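You operate a simulated robot arm through the tools that you are given. There is no shell and no other tool.

You are at the controls of a simulated robot arm. One attempt, no reset.

TASK
Lid the cup in the cup press as the lid order card says.
Fine: press the lid home with the lever and draw the slide out again; the cup stays in the slide.

The check looks at the end state, three seconds after you hand in, the way a careful person would. Anything else that was tipped, shoved, dropped, spilled or broken makes it a failure. A push-on lid holds only when it is set on centred and level and pressed home; a screw cap is set on level and turned clockwise until tight.

THE ROBOT
A 7-joint arm with a fingered hand, fixed in place. Base frame: the origin is on the floor under the middle of its stand, x ahead of it, y to its left, z up. Lengths are in cm, angles in rad, forces in N, time in s.
It reaches about 102.3 cm from its shoulder. Its first joint turns from -2.897 to 2.897 rad. Payload 4 kg.
The TCP is the grasp point between the finger pads, 3 cm short of the fingertips. In the tool frame z runs along the fingers and y along their closing line. The gripper opens to 10.4 cm; its body begins 3.5 cm behind the TCP. The gripper is a hand of 4 fingers: y runs from the thumb to the fingers, the wrist lies at [-1.5, -11.3, -19] in the tool frame.
Orientation is told as [roll, pitch, yaw] about the base's x, y, z axes, in that order, counted from this pose: with the fingers straight down and the wrist toward the robot, the tool's x, y and z point along [0, 1, 0], [1, 0, 0] and [0, 0, -1] of the base frame.

THE INTERFACE
- The arm moves only by the tool arm_command. Its argument "targets" is a list of rows, each a list of 6 numbers: the shift along the base's x, y, z in cm, then the turn, a rotation vector about the base's x, y, z in rad. In form: [[tx, ty, tz, rx, ry, rz], ...]. A call has 1 to 20 rows; each row shifts and turns the commanded pose from where the row before left it. Rows are played at 5 a second. More than 5 cm and 0.15 rad between two rows, and nothing of the call is played. A pose out of reach is approached as far as the arm can. The call stops where the force on the tool passes 40 N (or 10 N more than at its start, if that is more) or the arm is blocked; 0.2 s more then pass. In this call time passes only in rows, and 0.2 s behind the last. It gives the time, the measured TCP pose, the force on the tool (base axes), the opening and the grip force at its end, in the units of the frame above (readings bear some noise), with the torque about the TCP (base axes, N m) and any sound that the robot's microphone picked up, and new pictures: "pictures" is both (left out), scene, wrist or none.
- Cameras (640 x 400 px; columns grow to the right, rows downward): "scene" is fixed at [22.17, 63.76, 146.08]; the picture's right is [-0.70, -0.71, 0.00], its down [-0.30, 0.30, -0.90] and it looks along [0.64, -0.64, -0.43] (base axes); focal length 333 px, centre (320, 200). "wrist" rides on the gripper at [6.1, -9.2, -13] in the tool frame; the picture's right is [-0.81, 0.28, -0.52], its down [-0.53, -0.71, 0.46] and it looks along [-0.24, 0.64, 0.72] (tool axes); focal length 275 px, centre (320, 200). There is no depth. A picture from a camera that has moved, and an enlarged one, comes with that camera's place and axes in the base frame and with its lens. The place of the scene camera against the robot may be out by one fixed shift of up to 1.8 cm in any direction.
- set_fingers(index, middle, ring, thumb_bend, thumb_turn): sets how far each is bent, from 0 (flat) to 1 (curled in); at 0.3 the hand is open as for a grip, at 0.7 the pads meet at the TCP. One left out holds its place. A second passes; each finger stops where it meets its share of the squeeze, and holds until it gets a number again. It is the only way to open and close the hand. It gives what a move gives, with no picture; readings hold the bend of each and the force on the fingers (four entries, about 0 where the hand has none), thumb and palm. thumb_turn goes from beside the hand (0) to across from the fingers (1), as for a grip.
- inspect(camera, box): a new picture of the part [left, top, right, bottom] of that camera's present view, enlarged. The clock stands still meanwhile.
- job_done(): hands the job in; it is judged then, once.

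Places have to be worked out from the pictures, the camera data and where the tool is seen. Open the gripper and draw the arm clear of the work before you hand the job in, unless the task says otherwise.

The tools are called as a command line: name --pt "numbers of a row" for each row, then --argument value for the rest, lists and objects as JSON in quotes. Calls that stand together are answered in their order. arm_command: Moves the arm, as the interface text tells. Its arguments: {"type":"object","properties":{"targets":{"type":"array","items":{"type":"array","items":{"type":"number"}}},"pictures":{"type":"string","enum":["both","scene","wrist","none"]}},"required":["targets"]} The other tools are called the same way: set_fingers (index, middle, ring, thumb_bend, thumb_turn) moves the fingers one by one; inspect (camera, box) takes an enlarged picture of a part of a camera's view; job_done () hands the job in.

At the start:

```text
clock: 0.0
tool_pos: [40.92, 20.37, 130.65]
orientation: [0.001, 0.0, 0.0]
wrist_force: [-0.2, -0.3, -0.5]
wrist_torque: [-0.01, 0.0, -0.02]
opening: 10.37
grasp_force: 0.2
shape: jaw
bend: [0.3, 0.3, 0.3, 0.3, 0.98]
finger forces: [0.2, 0.0, 0.0, 0.0, 0.0, 0.0]
```

scene: 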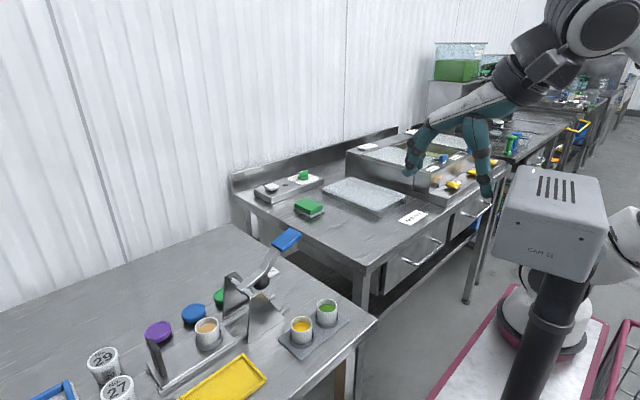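
wrist: 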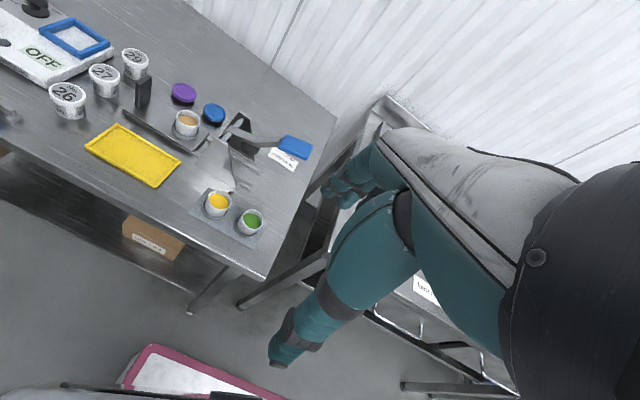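

The scene shows the cup press with its slide, three lids (purple, blue, green), and a card near the lever. I'll enlarge both views to read the lid order card and see the press.

inspect --camera "scene" --box '[120, 220, 380, 400]'

inspect --camera "wrist" --box '[120, 60, 340, 200]'

inspect --camera "wrist" --box '[250, 130, 330, 180]'

inspect --camera "scene" --box '[230, 220, 310, 290]'

```text
2.22 times, centred on (250, 310) of scene
camera zoom: at [22.17, 63.76, 146.08], right [-0.7, -0.71, 0.0], down [-0.3, 0.3, -0.9], along [0.64, -0.64, -0.43], focal length 740 px, centre (476, -44)
```

zoom: 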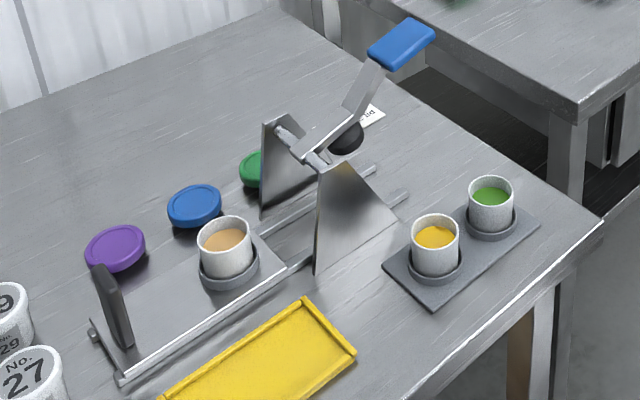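

```text
2.86 times, centred on (230, 130) of wrist
camera zoom: at [31.88, 26.54, 143.68], right [0.28, -0.81, 0.52], down [-0.71, -0.53, -0.46], along [0.64, -0.24, -0.72], focal length 786 px, centre (577, 400)
```

zoom: 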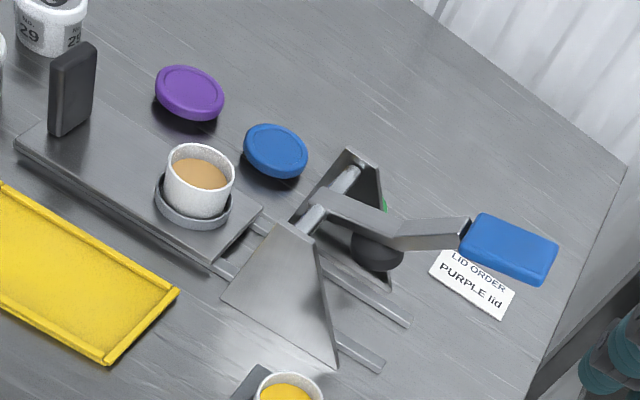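

```text
8.00 times, centred on (290, 155) of wrist
camera zoom: at [31.88, 26.54, 143.68], right [0.28, -0.81, 0.52], down [-0.71, -0.53, -0.46], along [0.64, -0.24, -0.72], focal length 2202 px, centre (560, 560)
```

zoom: 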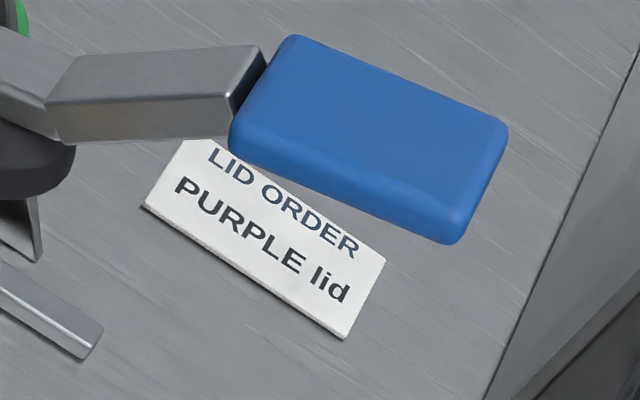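

```text
5.71 times, centred on (270, 255) of scene
camera zoom: at [22.17, 63.76, 146.08], right [-0.7, -0.71, 0.0], down [-0.3, 0.3, -0.9], along [0.64, -0.64, -0.43], focal length 1904 px, centre (606, -114)
```

zoom: 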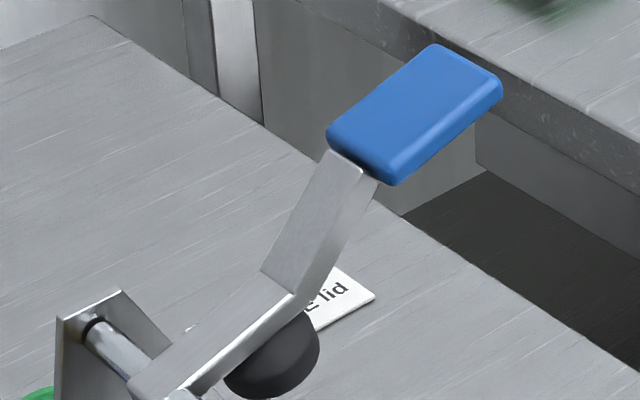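

The card reads "PURPLE lid". By triangulating the two views I judge:
- cup rim at about [74.1, 44.4, 94]
- purple lid at about [84, 51, 90]
- slide handle at about [74, 54.4, 93.6]
- lever pivot at about [74.7, 35.3, 98.8], with its handle at about [74, 22.7, 105]

I'll move the hand nearer, staying high, to get better pictures.

arm_command --pt "1.8 3.1 -1.5 0 0 0" --pt "1.8 3.1 -1.5 0 0 0" --pt "1.8 3.1 -1.5 0 0 0" --pt "1.8 3.1 -1.5 0 0 0" --pt "1.8 3.1 -1.5 0 0 0" --pt "1.8 3.1 -1.5 0 0 0" --pt "1.8 3.1 -1.5 0 0 0" --pt "1.8 3.1 -1.5 0 0 0" --pictures "both"

```text
clock: 1.8
tool_pos: [55.58, 45.22, 118.59]
orientation: [0.001, 0.0, -0.001]
wrist_force: [0.2, -0.1, -0.7]
wrist_torque: [-0.01, 0.0, 0.02]
opening: 10.33
grasp_force: 0.0
shape: jaw
bend: [0.3, 0.3, 0.3, 0.3, 0.98]
finger forces: [0.1, 0.0, 0.1, 0.0, 0.1, 0.0]
camera wrist: at [46.38, 51.33, 131.62], right [0.27, -0.81, 0.52], down [-0.71, -0.53, -0.46], along [0.64, -0.24, -0.72], focal length 275 px, centre (320, 200)
```

scene: 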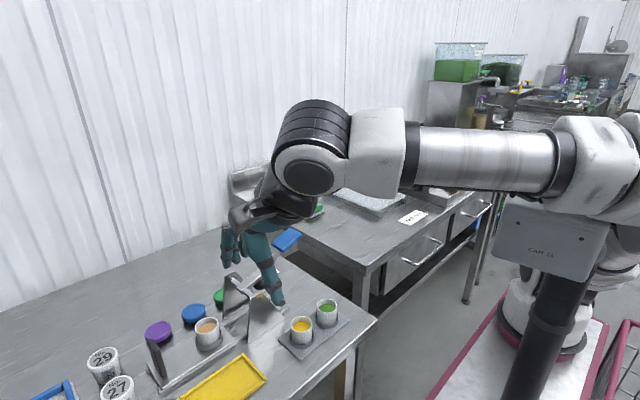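
wrist: 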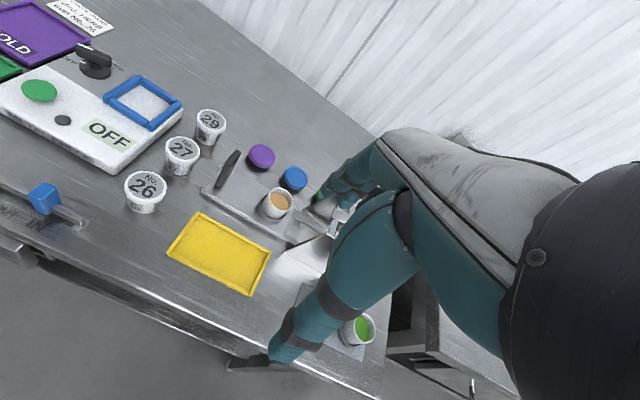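

The hand hides part of the view, but the lids, slide and cup are visible. I'll enlarge that region.

inspect --camera "wrist" --box '[190, 120, 350, 220]'

inspect --camera "scene" --box '[130, 260, 290, 400]'

```text
4.00 times, centred on (270, 170) of wrist
camera zoom: at [46.38, 51.33, 131.62], right [0.27, -0.81, 0.52], down [-0.71, -0.53, -0.46], along [0.64, -0.24, -0.72], focal length 1101 px, centre (520, 320)
```

zoom: 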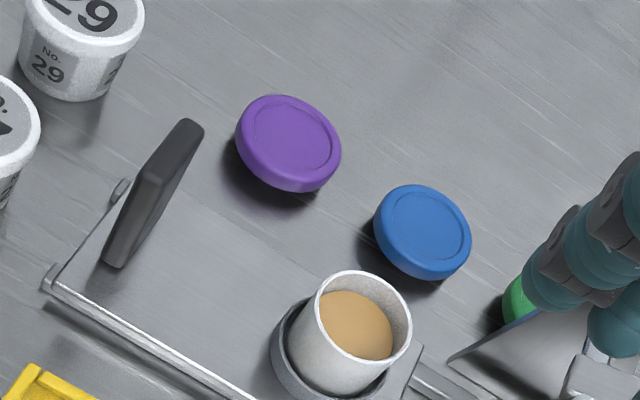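

```text
2.86 times, centred on (210, 330) of scene
camera zoom: at [22.17, 63.76, 146.08], right [-0.7, -0.71, 0.0], down [-0.3, 0.3, -0.9], along [0.64, -0.64, -0.43], focal length 952 px, centre (634, -171)
```

zoom: 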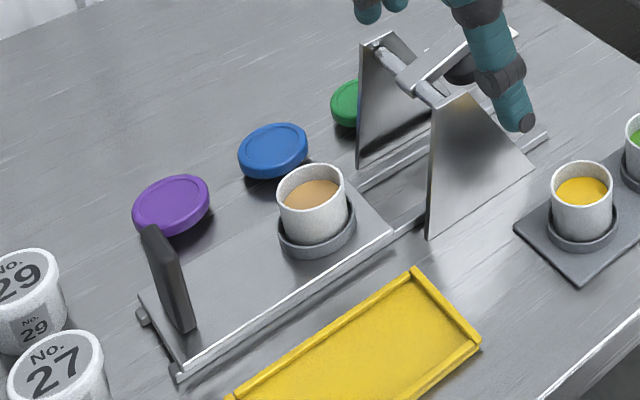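

The wrist-only triangulation puts the cup rim near [76.7, 45.2, 92] and the purple lid top near [87.4, 52.2, 87.6], so the scene camera's shift matters. I'll move closer and to the right of the work for a sharper view of the slide, cup and lids.

arm_command --pt "2.0 -2.2 -1.5 0 0 0" --pt "2.0 -2.2 -1.5 0 0 0" --pt "2.0 -2.2 -1.5 0 0 0" --pt "2.0 -2.2 -1.5 0 0 0" --pictures "both"

```text
clock: 2.8
tool_pos: [63.26, 36.86, 113.12]
orientation: [0.008, -0.003, 0.013]
wrist_force: [0.6, -0.2, -0.5]
wrist_torque: [0.02, -0.02, -0.03]
opening: 10.37
grasp_force: 0.1
shape: jaw
bend: [0.3, 0.3, 0.3, 0.3, 0.98]
finger forces: [0.0, 0.0, 0.0, 0.1, 0.1, 0.0]
camera wrist: at [53.96, 42.76, 126.18], right [0.28, -0.81, 0.51], down [-0.71, -0.54, -0.46], along [0.65, -0.23, -0.73], focal length 275 px, centre (320, 200)
```

scene: 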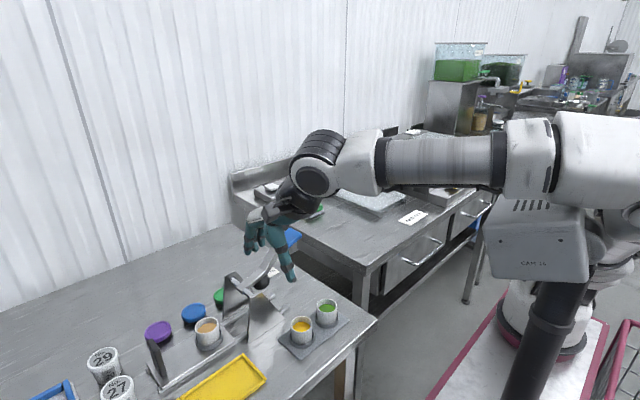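
wrist: 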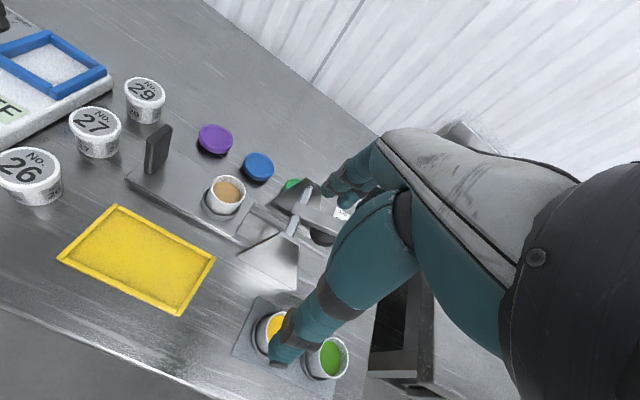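

The view from here is clear of the hand on the left side. I'll enlarge the slide, cup and lids, and the press frame.

inspect --camera "wrist" --box '[120, 70, 280, 240]'

inspect --camera "wrist" --box '[220, 160, 360, 310]'

inspect --camera "scene" --box '[130, 260, 290, 400]'

```text
2.35 times, centred on (200, 155) of wrist
camera zoom: at [53.96, 42.76, 126.18], right [0.28, -0.81, 0.51], down [-0.71, -0.54, -0.46], along [0.65, -0.23, -0.73], focal length 648 px, centre (602, 306)
```

zoom: 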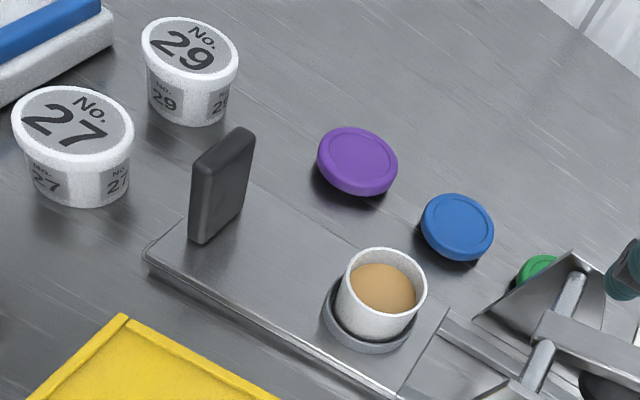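

```text
2.67 times, centred on (290, 235) of wrist
camera zoom: at [53.96, 42.76, 126.18], right [0.28, -0.81, 0.51], down [-0.71, -0.54, -0.46], along [0.65, -0.23, -0.73], focal length 734 px, centre (400, 107)
```

zoom: 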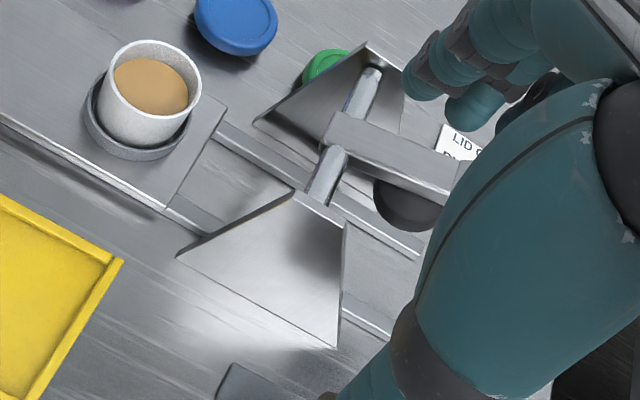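

```text
2.86 times, centred on (210, 330) of scene
camera zoom: at [22.17, 63.76, 146.08], right [-0.7, -0.71, 0.0], down [-0.3, 0.3, -0.9], along [0.64, -0.64, -0.43], focal length 952 px, centre (634, -171)
```

zoom: 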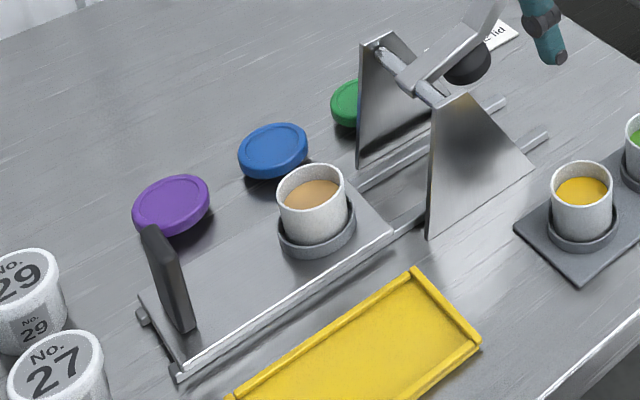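

From the two wrist views I now have:
- cup rim about [76.2, 45.2, 92.7]
- purple lid top about [87.2, 52.2, 87.9], 5.7 cm across
- table at about z 86.5
- slide spanning x 72.4–80.2
- slide handle plate x 74.3–78.4, y about 55–56.5, top about z 95

I'll move above the purple lid at a safe height, going left first and then ahead.

arm_command --pt "1.0 4.0 -0.5 0 0 0" --pt "1.0 4.0 -0.5 0 0 0" --pt "1.0 4.0 -0.5 0 0 0" --pt "2.0 3.0 -0.5 0 0 0" --pt "4.0 0.8 -0.8 0 0 0" --pt "4.0 0 -0.8 0 0 0" --pt "4.0 0 -0.8 0 0 0" --pt "3.0 0 -0.8 0 0 0" --pt "0 0 0 0 0 0" --pictures "both"

```text
clock: 3.6
tool_pos: [56.09, 52.39, 120.81]
orientation: [0.192, 0.03, 0.186]
wrist_force: [0.3, 0.1, -0.6]
wrist_torque: [-0.01, 0.06, -0.01]
opening: 10.41
grasp_force: 0.1
shape: jaw
bend: [0.3, 0.3, 0.3, 0.3, 0.97]
finger forces: [0.1, 0.1, 0.0, 0.0, 0.1, 0.0]
stopped in row 4: the arm was blocked; the commanded pose is now the measured one
camera wrist: at [46.87, 54.23, 135.08], right [0.45, -0.83, 0.34], down [-0.64, -0.56, -0.53], along [0.63, 0.01, -0.78], focal length 275 px, centre (320, 200)
```

scene: 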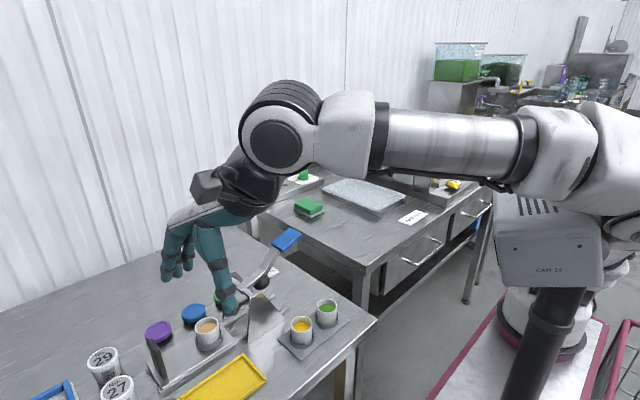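
wrist: 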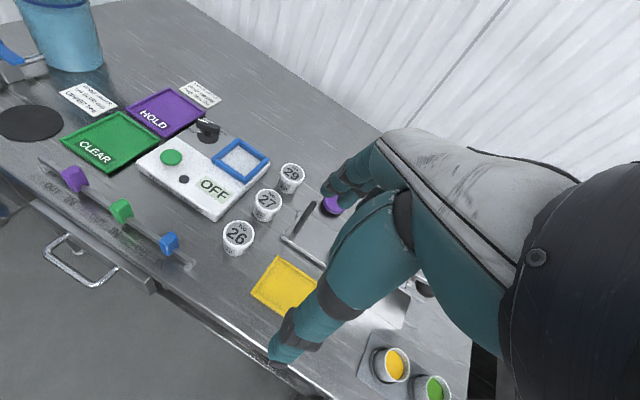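

The arm was blocked in row 4 and came out tilted and higher, with no contact force at the tool. I'll look closely at the arm and its surroundings before moving on.

inspect --camera "scene" --box '[150, 60, 400, 330]'

inspect --camera "scene" --box '[340, 60, 640, 300]'

```text
1.48 times, centred on (275, 195) of scene
camera zoom: at [22.17, 63.76, 146.08], right [-0.7, -0.71, 0.0], down [-0.3, 0.3, -0.9], along [0.64, -0.64, -0.43], focal length 494 px, centre (387, 207)
```

zoom: 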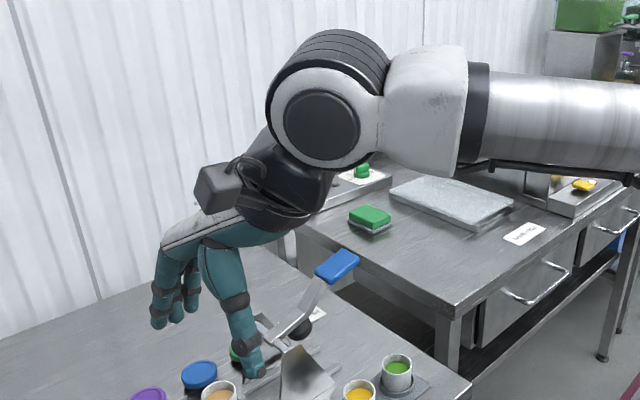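

```text
1.67 times, centred on (490, 180) of scene
camera zoom: at [22.17, 63.76, 146.08], right [-0.7, -0.71, 0.0], down [-0.3, 0.3, -0.9], along [0.64, -0.64, -0.43], focal length 555 px, centre (37, 233)
```

zoom: 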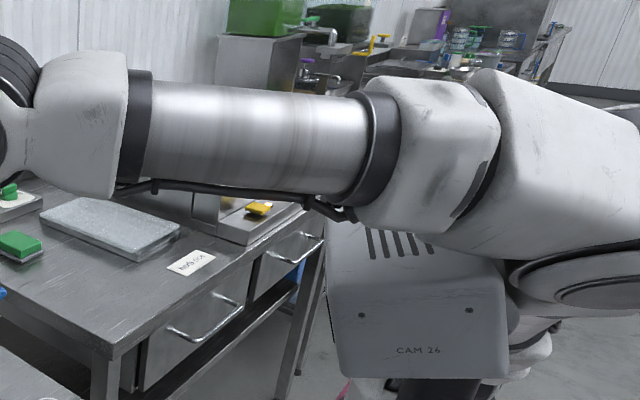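

The forearm reaches toward the work at an angle, and holding yaw at 0 this far left seems to run a joint out of range. I'll level the hand and yaw it toward the arm's own azimuth of about +0.5 rad, in place, and see whether it moves freely.

arm_command --pt "0 0 0 -0.061 -0.022 0.09" --pt "0 0 0 -0.061 -0.022 0.09" --pt "0 0 0 -0.061 -0.022 0.09" --pt "0 0 0 0 0 0.09" --pt "0 0 0 0 0 0" --pictures "both"

```text
clock: 4.8
tool_pos: [55.32, 52.83, 119.85]
orientation: [-0.019, 0.024, 0.554]
wrist_force: [0.2, 0.7, 0.5]
wrist_torque: [-0.02, -0.01, 0.0]
opening: 10.41
grasp_force: 0.0
shape: jaw
bend: [0.3, 0.3, 0.3, 0.3, 0.97]
finger forces: [0.1, 0.0, 0.1, 0.0, 0.1, 0.1]
camera wrist: at [44.51, 53.62, 133.02], right [0.67, -0.53, 0.53], down [-0.33, -0.84, -0.43], along [0.67, 0.11, -0.74], focal length 275 px, centre (320, 200)
```

scene: 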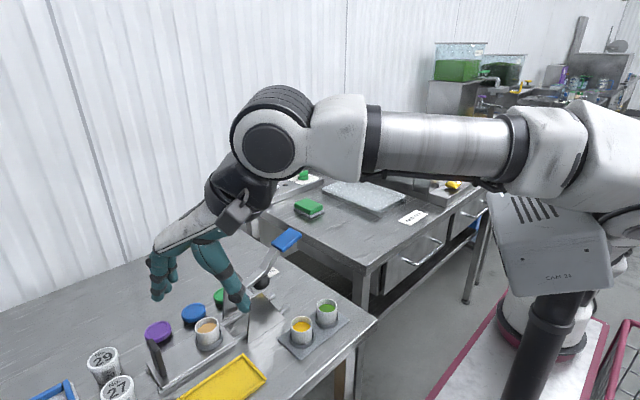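
wrist: 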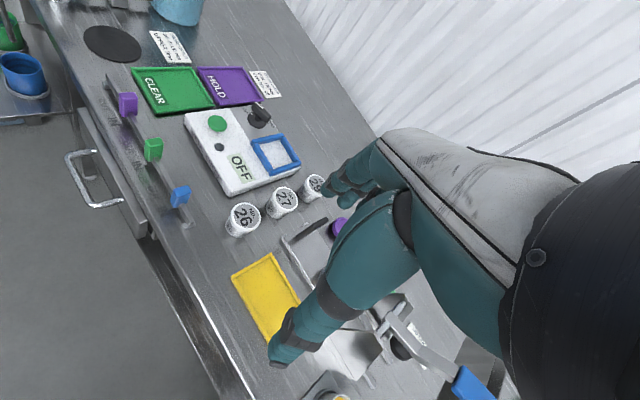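

With yaw at about 0.55 the arm moves freely. I'll go ahead toward the lid in this orientation, staying well above everything.

arm_command --pt "4 0 -2 0.006 -0.008 0" --pt "4 0 -2 0.006 -0.008 0" --pt "4 0 -2 0.006 -0.008 0" --pt "4 0 -2 0 0 0" --pt "0 0 0 0 0 0" --pictures "both"

```text
clock: 5.5
tool_pos: [52.24, 57.1, 121.05]
orientation: [0.068, -0.03, 0.724]
wrist_force: [0.0, 0.0, -0.2]
wrist_torque: [-0.01, 0.07, 0.01]
opening: 10.38
grasp_force: 0.0
shape: jaw
bend: [0.3, 0.3, 0.3, 0.3, 0.97]
finger forces: [0.0, 0.0, 0.1, 0.0, 0.1, 0.0]
stopped in row 3: the arm was blocked; the commanded pose is now the measured one
camera wrist: at [41.45, 54.69, 134.16], right [0.75, -0.46, 0.47], down [-0.19, -0.84, -0.51], along [0.63, 0.3, -0.72], focal length 275 px, centre (320, 200)
```

scene: 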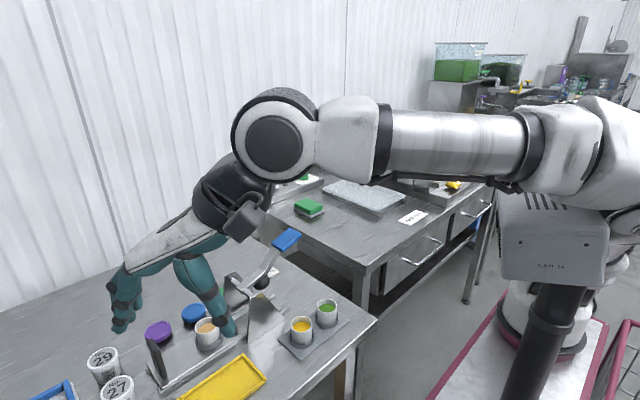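
wrist: 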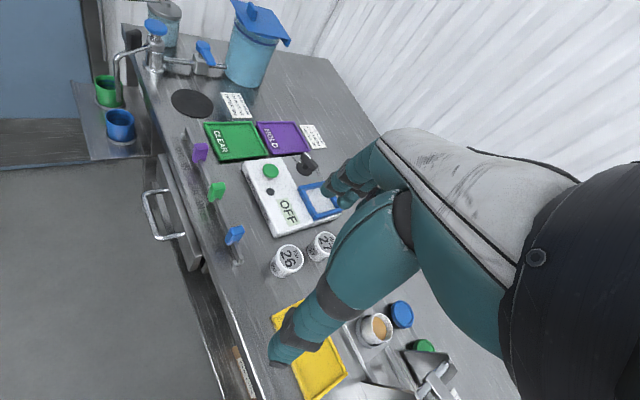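

It was blocked again: it could not extend outward and swung sideways instead. I need to understand the arm's posture, so I'll inspect the elbow and shoulder side.

inspect --camera "scene" --box '[440, 60, 640, 260]'

inspect --camera "scene" --box '[420, 180, 640, 400]'

```text
2.00 times, centred on (540, 160) of scene
camera zoom: at [22.17, 63.76, 146.08], right [-0.7, -0.71, 0.0], down [-0.3, 0.3, -0.9], along [0.64, -0.64, -0.43], focal length 666 px, centre (-120, 280)
```

zoom: 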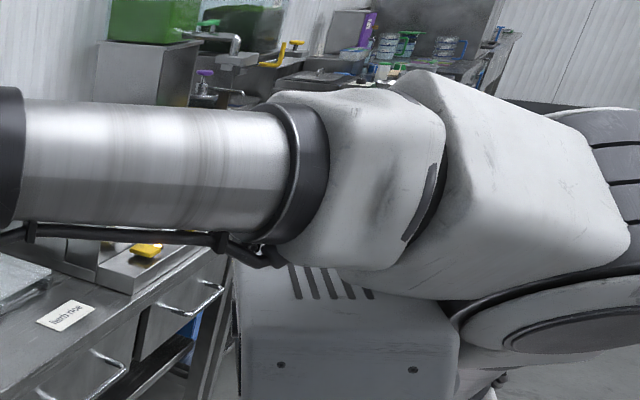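

```text
1.82 times, centred on (530, 290) of scene
camera zoom: at [22.17, 63.76, 146.08], right [-0.7, -0.71, 0.0], down [-0.3, 0.3, -0.9], along [0.64, -0.64, -0.43], focal length 606 px, centre (-62, 36)
```

zoom: 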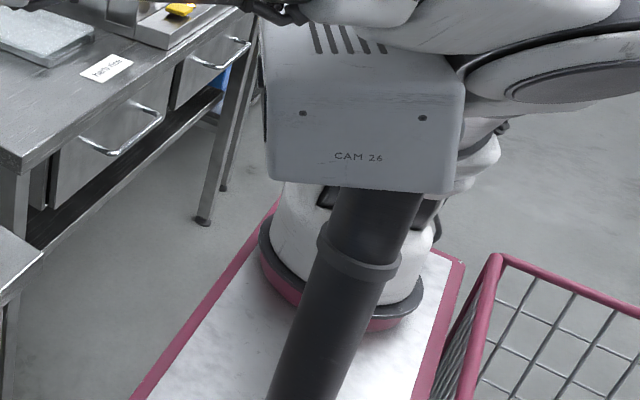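

Blocked pose and pictures suggest the arm is almost fully stretched, because with the fingers straight down the wrist sits high and far out. Tilting the fingers outward brings the wrist in and gives more reach, so I'll test that here in place, high above the table.

arm_command --pt "0 0 0 0.08 -0.09 0" --pt "0 0 0 0.08 -0.09 0" --pt "0 0 0 0.08 -0.09 0" --pt "0 0 0 0.08 -0.09 0" --pt "0 0 0 0.08 -0.09 0" --pt "0 0 0 0 0 0" --pictures "both"

```text
clock: 6.9
tool_pos: [53.85, 56.97, 121.86]
orientation: [0.086, -0.651, 0.691]
wrist_force: [0.0, -0.9, -0.6]
wrist_torque: [-0.01, -0.02, 0.0]
opening: 10.37
grasp_force: 0.1
shape: jaw
bend: [0.3, 0.3, 0.3, 0.3, 0.97]
finger forces: [0.0, 0.0, 0.0, 0.0, 0.0, 0.1]
camera wrist: at [38.75, 50.95, 127.08], right [0.5, -0.69, 0.52], down [0.11, -0.55, -0.83], along [0.86, 0.47, -0.2], focal length 275 px, centre (320, 200)
```

scene: 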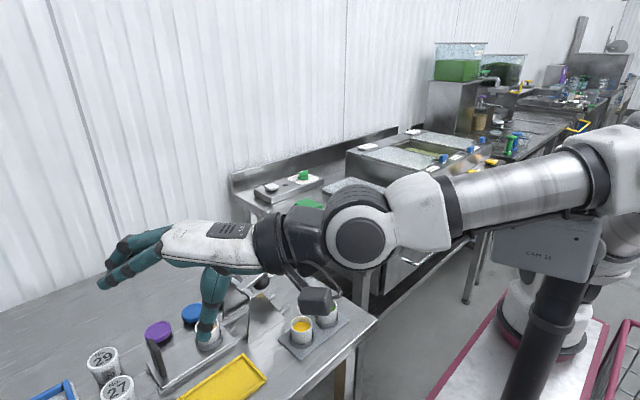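
wrist: 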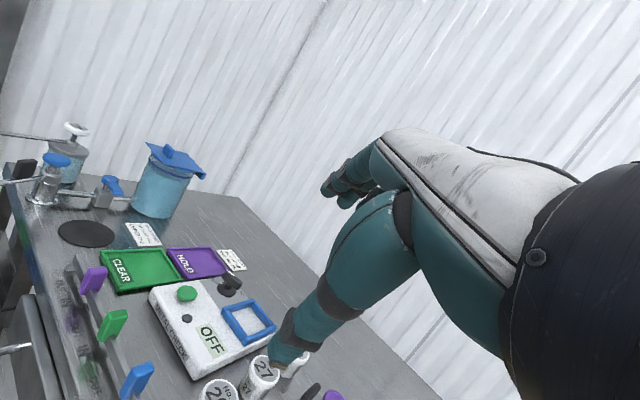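

With the fingers tilted out about 0.65 rad the hand is roughly level and the arm has slack again. I'll test extending toward the lid in this posture, still well above everything.

arm_command --pt "4 -0.6 -2 0 0 -0.03" --pt "4 -0.6 -2 0 0 -0.03" --pt "4 -0.6 -2 0 0 -0.03" --pt "4 -0.6 -1.5 0 0 -0.03" --pt "0 0 0 0 0 0" --pictures "both"

```text
clock: 8.3
tool_pos: [65.9, 56.22, 115.12]
orientation: [0.122, -0.642, 0.605]
wrist_force: [0.3, -0.4, -0.8]
wrist_torque: [0.01, -0.03, -0.02]
opening: 10.38
grasp_force: 0.0
shape: jaw
bend: [0.3, 0.3, 0.3, 0.3, 0.98]
finger forces: [0.0, 0.1, 0.0, 0.0, 0.0, 0.0]
stopped in row 5: the arm was blocked; the commanded pose is now the measured one
camera wrist: at [50.51, 50.99, 120.64], right [0.47, -0.73, 0.5], down [0.05, -0.54, -0.84], along [0.88, 0.42, -0.21], focal length 275 px, centre (320, 200)
```

scene: 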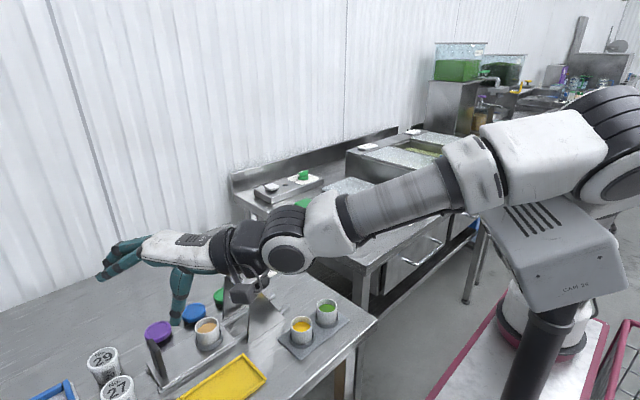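
wrist: 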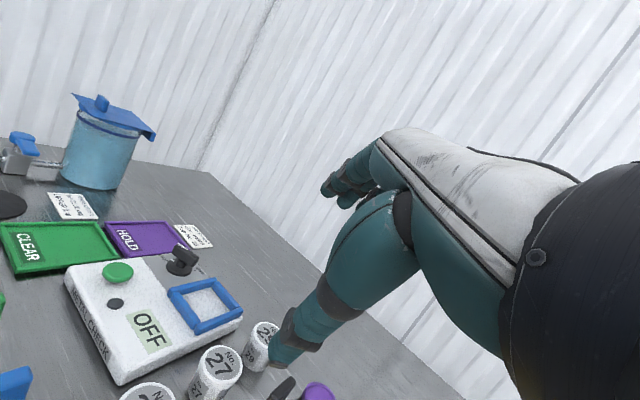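

The arm blocked again at the end of that move. The "CAM" box on its post now looks tilted right under the elbow, so I'll inspect whether the arm is touching it.

inspect --camera "scene" --box '[440, 60, 640, 260]'

inspect --camera "scene" --box '[440, 200, 640, 400]'

```text
2.00 times, centred on (540, 160) of scene
camera zoom: at [22.17, 63.76, 146.08], right [-0.7, -0.71, 0.0], down [-0.3, 0.3, -0.9], along [0.64, -0.64, -0.43], focal length 666 px, centre (-120, 280)
```

zoom: 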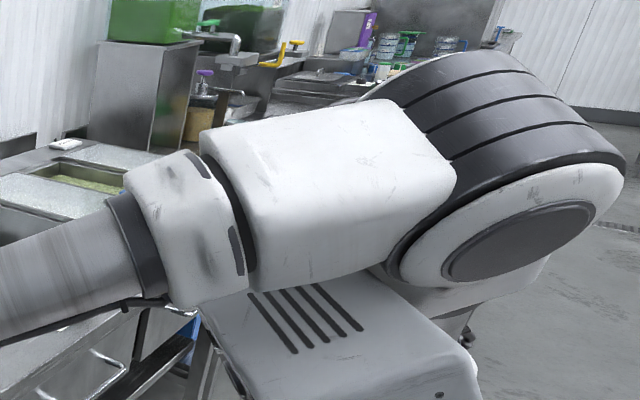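

```text
2.00 times, centred on (540, 300) of scene
camera zoom: at [22.17, 63.76, 146.08], right [-0.7, -0.71, 0.0], down [-0.3, 0.3, -0.9], along [0.64, -0.64, -0.43], focal length 666 px, centre (-120, 0)
```

zoom: 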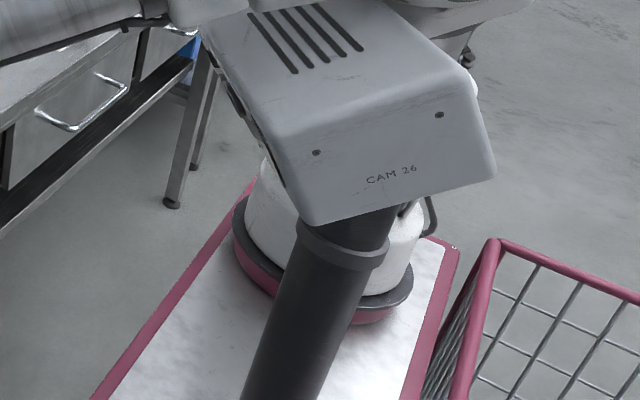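

The block may be a tracking problem, with the arm reconfiguring too fast, rather than a hard stop. I'll try a few much smaller steps outward and see how well the arm follows.

arm_command --pt "1 -0.2 -0.3 0 0 0" --pt "1 -0.2 -0.3 0 0 0" --pt "1 -0.2 -0.3 0 0 0" --pt "1 -0.2 -0.3 0 0 0" --pt "0 0 0 0 0 0" --pictures "scene"

```text
clock: 9.5
tool_pos: [69.65, 55.32, 114.16]
orientation: [0.123, -0.645, 0.605]
wrist_force: [-0.9, 1.0, -0.2]
wrist_torque: [0.01, 0.04, 0.02]
opening: 10.39
grasp_force: 0.1
shape: jaw
bend: [0.3, 0.3, 0.3, 0.3, 0.98]
finger forces: [0.1, 0.1, 0.0, 0.0, 0.0, 0.0]
```

scene: 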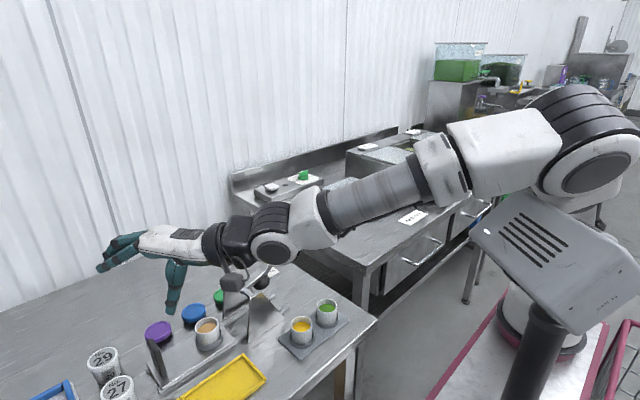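

Slow steps track well, so the earlier stops came from moving too fast while the arm reconfigured. I'll keep going toward a point above the lid at a moderate pace.

arm_command --pt "1.5 -0.3 -0.6 0 0 0" --pt "1.5 -0.3 -0.6 0 0 0" --pt "1.5 -0.3 -0.6 0 0 0" --pt "1.5 -0.3 -0.6 0 0 0" --pt "1.5 -0.3 -0.6 0 0 0" --pt "1.5 -0.3 -0.6 0 0 0" --pt "0 0 0 0 0 0" --pictures "scene"

```text
clock: 11.1
tool_pos: [79.91, 52.63, 110.63]
orientation: [0.115, -0.647, 0.589]
wrist_force: [0.4, -1.0, 0.4]
wrist_torque: [0.0, -0.02, 0.0]
opening: 10.38
grasp_force: 0.0
shape: jaw
bend: [0.3, 0.3, 0.3, 0.3, 0.98]
finger forces: [0.0, 0.0, 0.0, 0.0, 0.1, 0.1]
```

scene: 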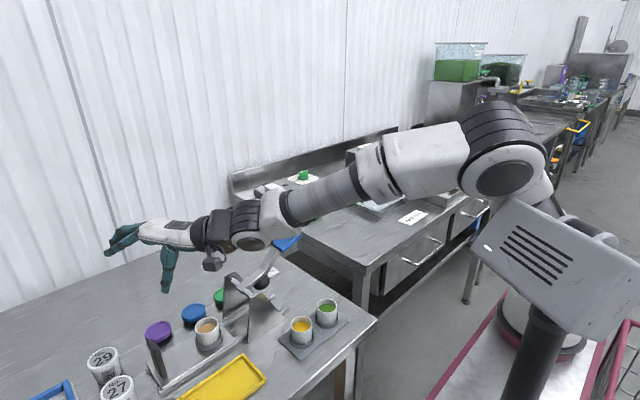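

The arm follows well now, and the picture shows the elbow still clearly bent, so there is reach to spare. I'll finish the approach above the purple lid while gradually bringing the fingers back to straight down with yaw about 0.55.

arm_command --pt "0.8 -0.05 -0.2 -0.057 0.059 -0.0095" --pt "0.8 -0.05 -0.2 -0.057 0.059 -0.0095" --pt "0.8 -0.05 -0.2 -0.057 0.059 -0.0095" --pt "0.8 -0.05 -0.2 -0.057 0.059 -0.0095" --pt "0 0 0 0 0 0" --pictures "scene"

```text
clock: 12.5
tool_pos: [85.28, 49.31, 110.53]
orientation: [0.033, -0.412, 0.485]
wrist_force: [-0.1, 0.3, -1.2]
wrist_torque: [0.0, -0.04, -0.02]
opening: 10.39
grasp_force: 0.0
shape: jaw
bend: [0.3, 0.3, 0.3, 0.3, 0.98]
finger forces: [0.0, 0.1, 0.1, 0.0, 0.0, 0.1]
out of reach, approached as far as the arm can: row 2, 3, 4
stopped in row 5: the arm was blocked; the commanded pose is now the measured one
```

scene: 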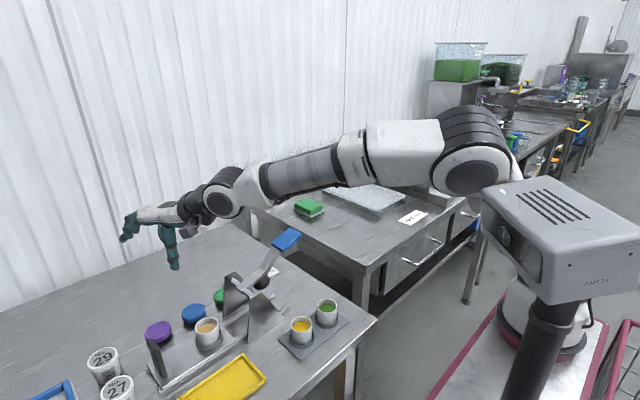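

The vertical hand is out of reach this high and far out, but lower down the wrist comes nearer to shoulder height. I'll look closely at the shape of the hand in its present posture, tilted about 0.41 rad.

inspect --camera "scene" --box '[100, 160, 260, 290]'

inspect --camera "wrist" --box '[0, 0, 640, 400]'

```text
3.08 times, centred on (180, 225) of scene
camera zoom: at [22.17, 63.76, 146.08], right [-0.7, -0.71, 0.0], down [-0.3, 0.3, -0.9], along [0.64, -0.64, -0.43], focal length 1025 px, centre (751, 123)
```

zoom: 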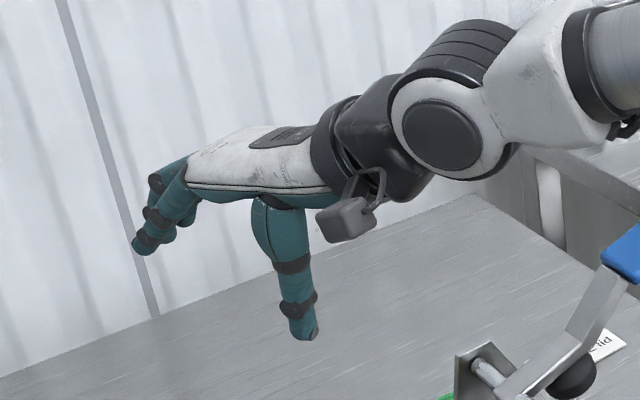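

```text
1.00 times, centred on (320, 200) of wrist (not enlarged: the box is as wide or as high as the picture)
camera zoom: at [70.46, 48.02, 118.99], right [0.43, -0.71, 0.56], down [-0.17, -0.67, -0.72], along [0.88, 0.22, -0.41], focal length 275 px, centre (320, 200)
```

zoom: 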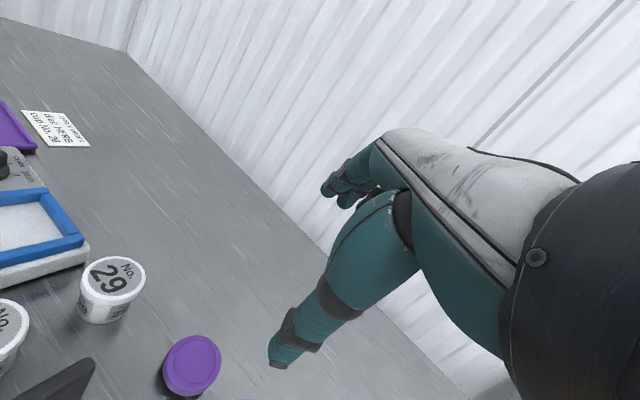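

The arm seems to be mounted right of and ahead of the stand's middle, with its shoulder near [26, -25, 107]. The line to the lid therefore runs at a yaw of about 0.9. I'll turn the hand onto that direction with more outward tilt, which should bring it back in reach, staying high.

arm_command --pt "-0.5 0 0 0.02 -0.06 -0.004" --pt "-0.5 0 0 0.02 -0.06 -0.004" --pt "0 0 -0.5 0.02 -0.06 -0.004" --pt "0 0 -0.5 0 0 0.07" --pt "0 0 -0.5 0 0 0.07" --pt "0 0 -0.5 0 0 0.07" --pt "0 0 -0.5 0 0 0.07" --pt "0 0 -0.5 0 0 0.07" --pt "0 0 0 0 0 0.06" --pt "0 0 0 0 0 0" --pictures "both"

```text
clock: 14.7
tool_pos: [83.92, 49.69, 106.96]
orientation: [-0.013, -0.594, 0.909]
wrist_force: [0.7, -0.2, 0.0]
wrist_torque: [0.03, -0.01, -0.04]
opening: 10.38
grasp_force: 0.0
shape: jaw
bend: [0.3, 0.3, 0.3, 0.3, 0.98]
finger forces: [0.0, 0.1, 0.1, 0.1, 0.1, 0.0]
camera wrist: at [69.81, 41.9, 112.58], right [0.59, -0.55, 0.59], down [0.22, -0.6, -0.77], along [0.77, 0.59, -0.24], focal length 275 px, centre (320, 200)
```

scene: 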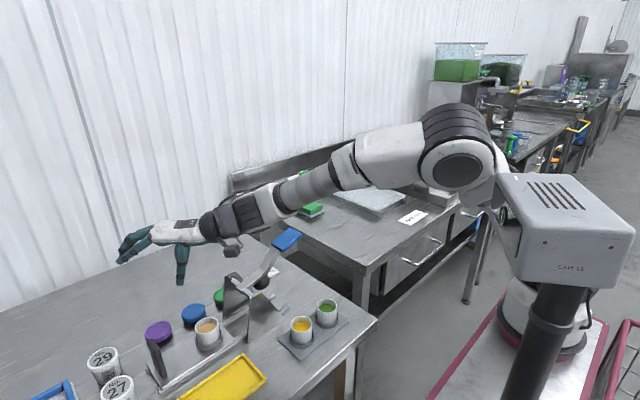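
wrist: 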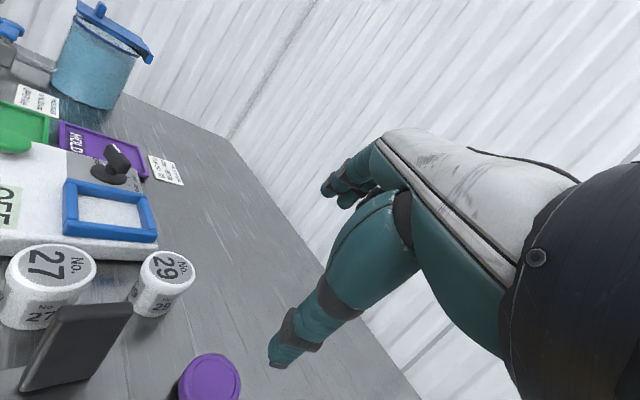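

The arm tracks well in this posture. Before planning the grasp I'll zoom on the fingers to learn where the tips lie in the tool frame.

inspect --camera "wrist" --box '[240, 120, 440, 380]'

inspect --camera "scene" --box '[100, 180, 280, 340]'

```text
1.54 times, centred on (340, 250) of wrist
camera zoom: at [69.81, 41.9, 112.58], right [0.59, -0.55, 0.59], down [0.22, -0.6, -0.77], along [0.77, 0.59, -0.24], focal length 424 px, centre (289, 123)
```

zoom: 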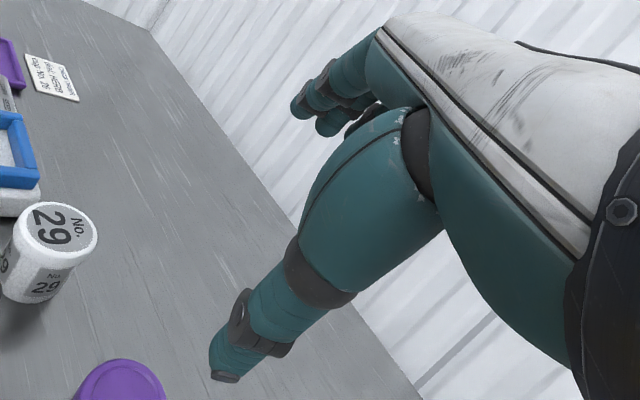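

```text
2.50 times, centred on (190, 260) of scene
camera zoom: at [22.17, 63.76, 146.08], right [-0.7, -0.71, 0.0], down [-0.3, 0.3, -0.9], along [0.64, -0.64, -0.43], focal length 833 px, centre (645, 50)
```

zoom: 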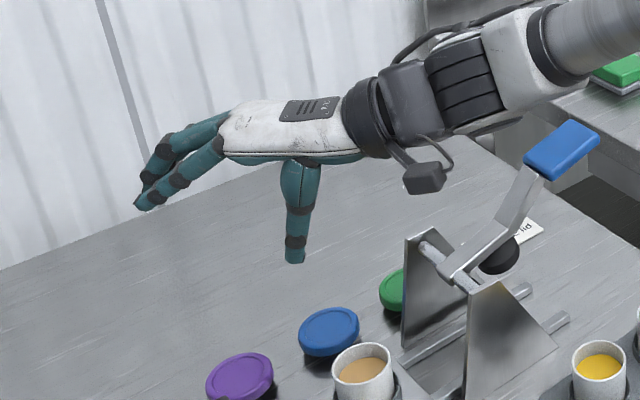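

The hand is well clear here. At this distance a straight-down pinch can't be reached, so I plan to hook the lid's far rim with the fingers and draw it a few cm toward the arm into the free space, then grip it. First I'll see how the thumb looks when it is out of the way.

set_fingers --thumb_bend 0 --thumb_turn 0

inspect --camera "wrist" --box '[240, 120, 440, 380]'

inspect --camera "scene" --box '[100, 180, 280, 340]'

```text
clock: 15.7
tool_pos: [83.8, 49.72, 106.94]
orientation: [-0.011, -0.592, 0.907]
wrist_force: [0.3, -0.6, -0.2]
wrist_torque: [-0.01, 0.02, -0.02]
opening: 15.73
grasp_force: 0.0
shape: fingers
bend: [0.3, 0.3, 0.3, 0.0, 0.0]
finger forces: [0.0, 0.0, 0.0, 0.1, 0.1, 0.1]
```

```text
1.54 times, centred on (340, 250) of wrist
camera zoom: at [69.87, 41.86, 112.59], right [0.59, -0.55, 0.59], down [0.22, -0.6, -0.77], along [0.78, 0.58, -0.24], focal length 424 px, centre (289, 123)
```

zoom: 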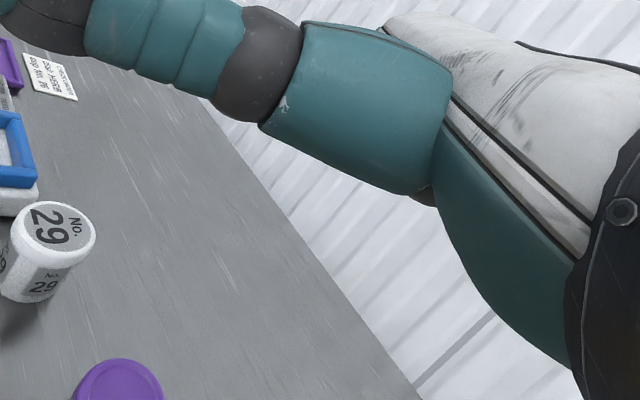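

```text
2.50 times, centred on (190, 260) of scene
camera zoom: at [22.17, 63.76, 146.08], right [-0.7, -0.71, 0.0], down [-0.3, 0.3, -0.9], along [0.64, -0.64, -0.43], focal length 833 px, centre (645, 50)
```

zoom: 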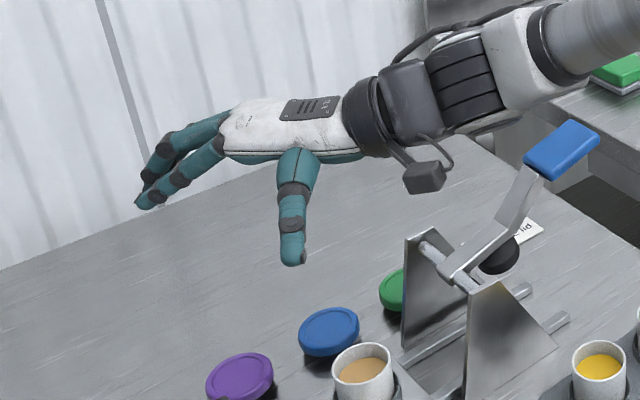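

The thumb now sticks out sideways, which could come near the slide's handle. I'll look at the alternative of keeping it across but fully straight.

set_fingers --thumb_bend 0 --thumb_turn 1

inspect --camera "wrist" --box '[160, 120, 480, 400]'

inspect --camera "scene" --box '[100, 180, 280, 340]'

```text
clock: 16.7
tool_pos: [84.0, 49.68, 106.9]
orientation: [-0.012, -0.594, 0.907]
wrist_force: [-0.1, -1.0, -0.5]
wrist_torque: [0.01, 0.0, 0.0]
opening: 12.22
grasp_force: 0.1
shape: fingers
bend: [0.3, 0.3, 0.3, 0.0, 0.95]
finger forces: [0.1, 0.0, 0.0, 0.1, 0.0, 0.0]
```

```text
1.43 times, centred on (320, 260) of wrist
camera zoom: at [69.88, 41.85, 112.61], right [0.59, -0.55, 0.59], down [0.22, -0.6, -0.77], along [0.78, 0.58, -0.24], focal length 393 px, centre (320, 114)
```

zoom: 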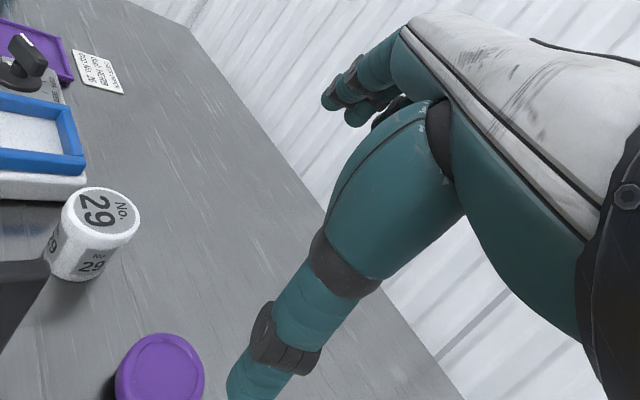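

```text
2.50 times, centred on (190, 260) of scene
camera zoom: at [22.17, 63.76, 146.08], right [-0.7, -0.71, 0.0], down [-0.3, 0.3, -0.9], along [0.64, -0.64, -0.43], focal length 833 px, centre (645, 50)
```

zoom: 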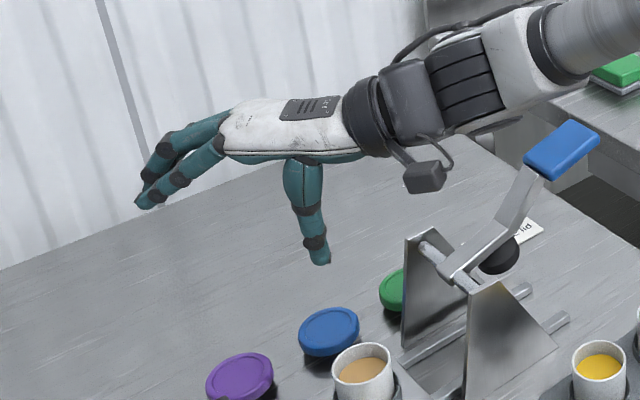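

Straight across, the thumb hangs lowest. I'll check how it looks curled fully in, since a curled thumb may be short enough for a tilted hand.

set_fingers --thumb_bend 1 --thumb_turn 1

inspect --camera "wrist" --box '[160, 120, 480, 400]'

inspect --camera "scene" --box '[100, 180, 280, 340]'

```text
clock: 17.7
tool_pos: [83.87, 49.74, 107.08]
orientation: [-0.013, -0.594, 0.906]
wrist_force: [0.4, 0.7, 0.2]
wrist_torque: [-0.02, 0.02, 0.02]
opening: 2.64
grasp_force: 0.2
shape: fingers
bend: [0.29, 0.3, 0.3, 0.98, 1.0]
finger forces: [0.1, 0.0, 0.0, 0.1, 0.1, 0.1]
```

```text
1.43 times, centred on (320, 260) of wrist
camera zoom: at [69.87, 41.85, 112.62], right [0.59, -0.55, 0.59], down [0.22, -0.6, -0.77], along [0.78, 0.58, -0.24], focal length 393 px, centre (320, 114)
```

zoom: 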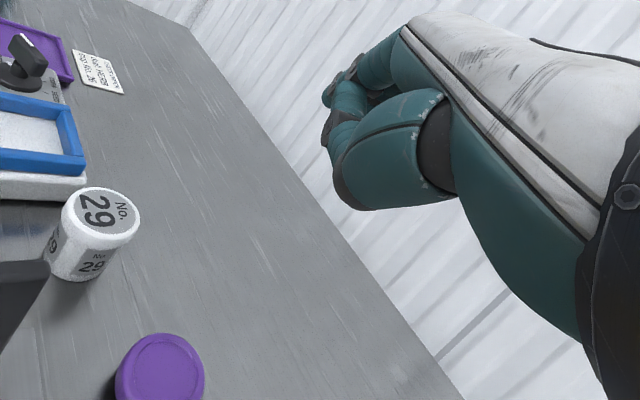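

```text
2.50 times, centred on (190, 260) of scene
camera zoom: at [22.17, 63.76, 146.08], right [-0.7, -0.71, 0.0], down [-0.3, 0.3, -0.9], along [0.64, -0.64, -0.43], focal length 833 px, centre (645, 50)
```

zoom: 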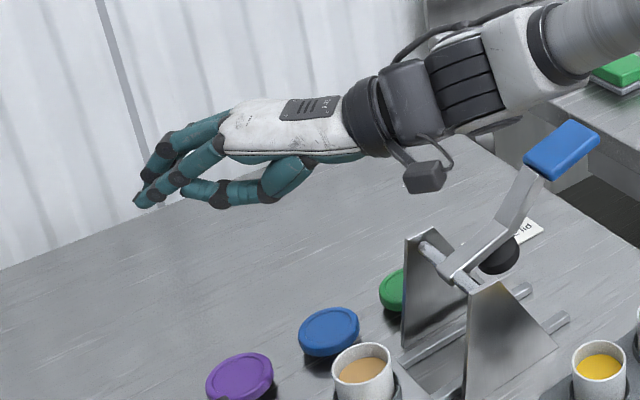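

Curled fully in, the thumb's low point is no lower than the fingertips, so I'll leave it curled and drag with the fingers. Next I'll lower to a hover with little tilt (φ about 0.2, yaw about 0.8) just short of the lid, to check reach.

arm_command --pt "0.1 0 -1.5 -0.049 0.043 -0.018" --pt "0.1 0 -1.5 -0.049 0.043 -0.018" --pt "0.1 0 -1.5 -0.049 0.043 -0.018" --pt "0.1 0 -1.5 -0.049 0.043 -0.018" --pt "0.2 0 -1.5 -0.049 0.043 -0.018" --pt "0.2 0 -1.5 -0.049 0.043 -0.018" --pt "0 0 0 0 0 0" --pictures "both"

```text
clock: 19.3
tool_pos: [84.99, 49.33, 97.83]
orientation: [-0.011, -0.203, 0.796]
wrist_force: [0.4, -0.4, -0.6]
wrist_torque: [0.01, -0.02, 0.02]
opening: 2.65
grasp_force: 0.1
shape: fingers
bend: [0.29, 0.3, 0.3, 0.98, 1.0]
finger forces: [0.1, 0.1, 0.1, 0.1, 0.0, 0.0]
camera wrist: at [72.41, 45.53, 108.79], right [0.69, -0.45, 0.57], down [-0.04, -0.81, -0.58], along [0.72, 0.38, -0.58], focal length 275 px, centre (320, 200)
```

scene: 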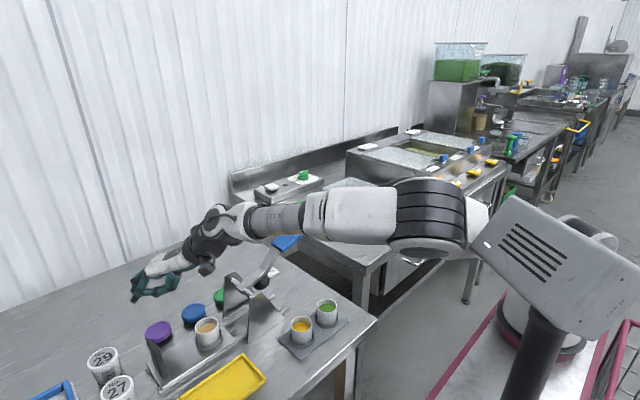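
wrist: 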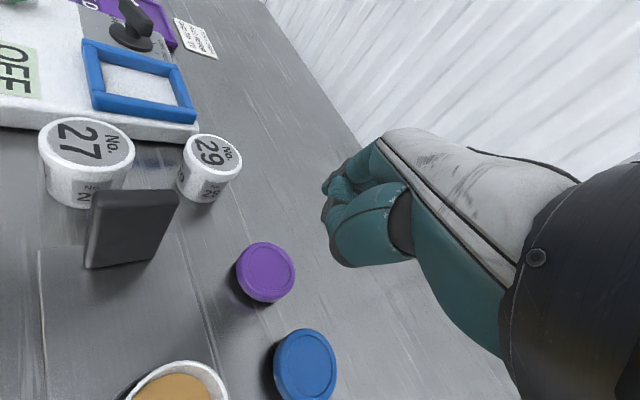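

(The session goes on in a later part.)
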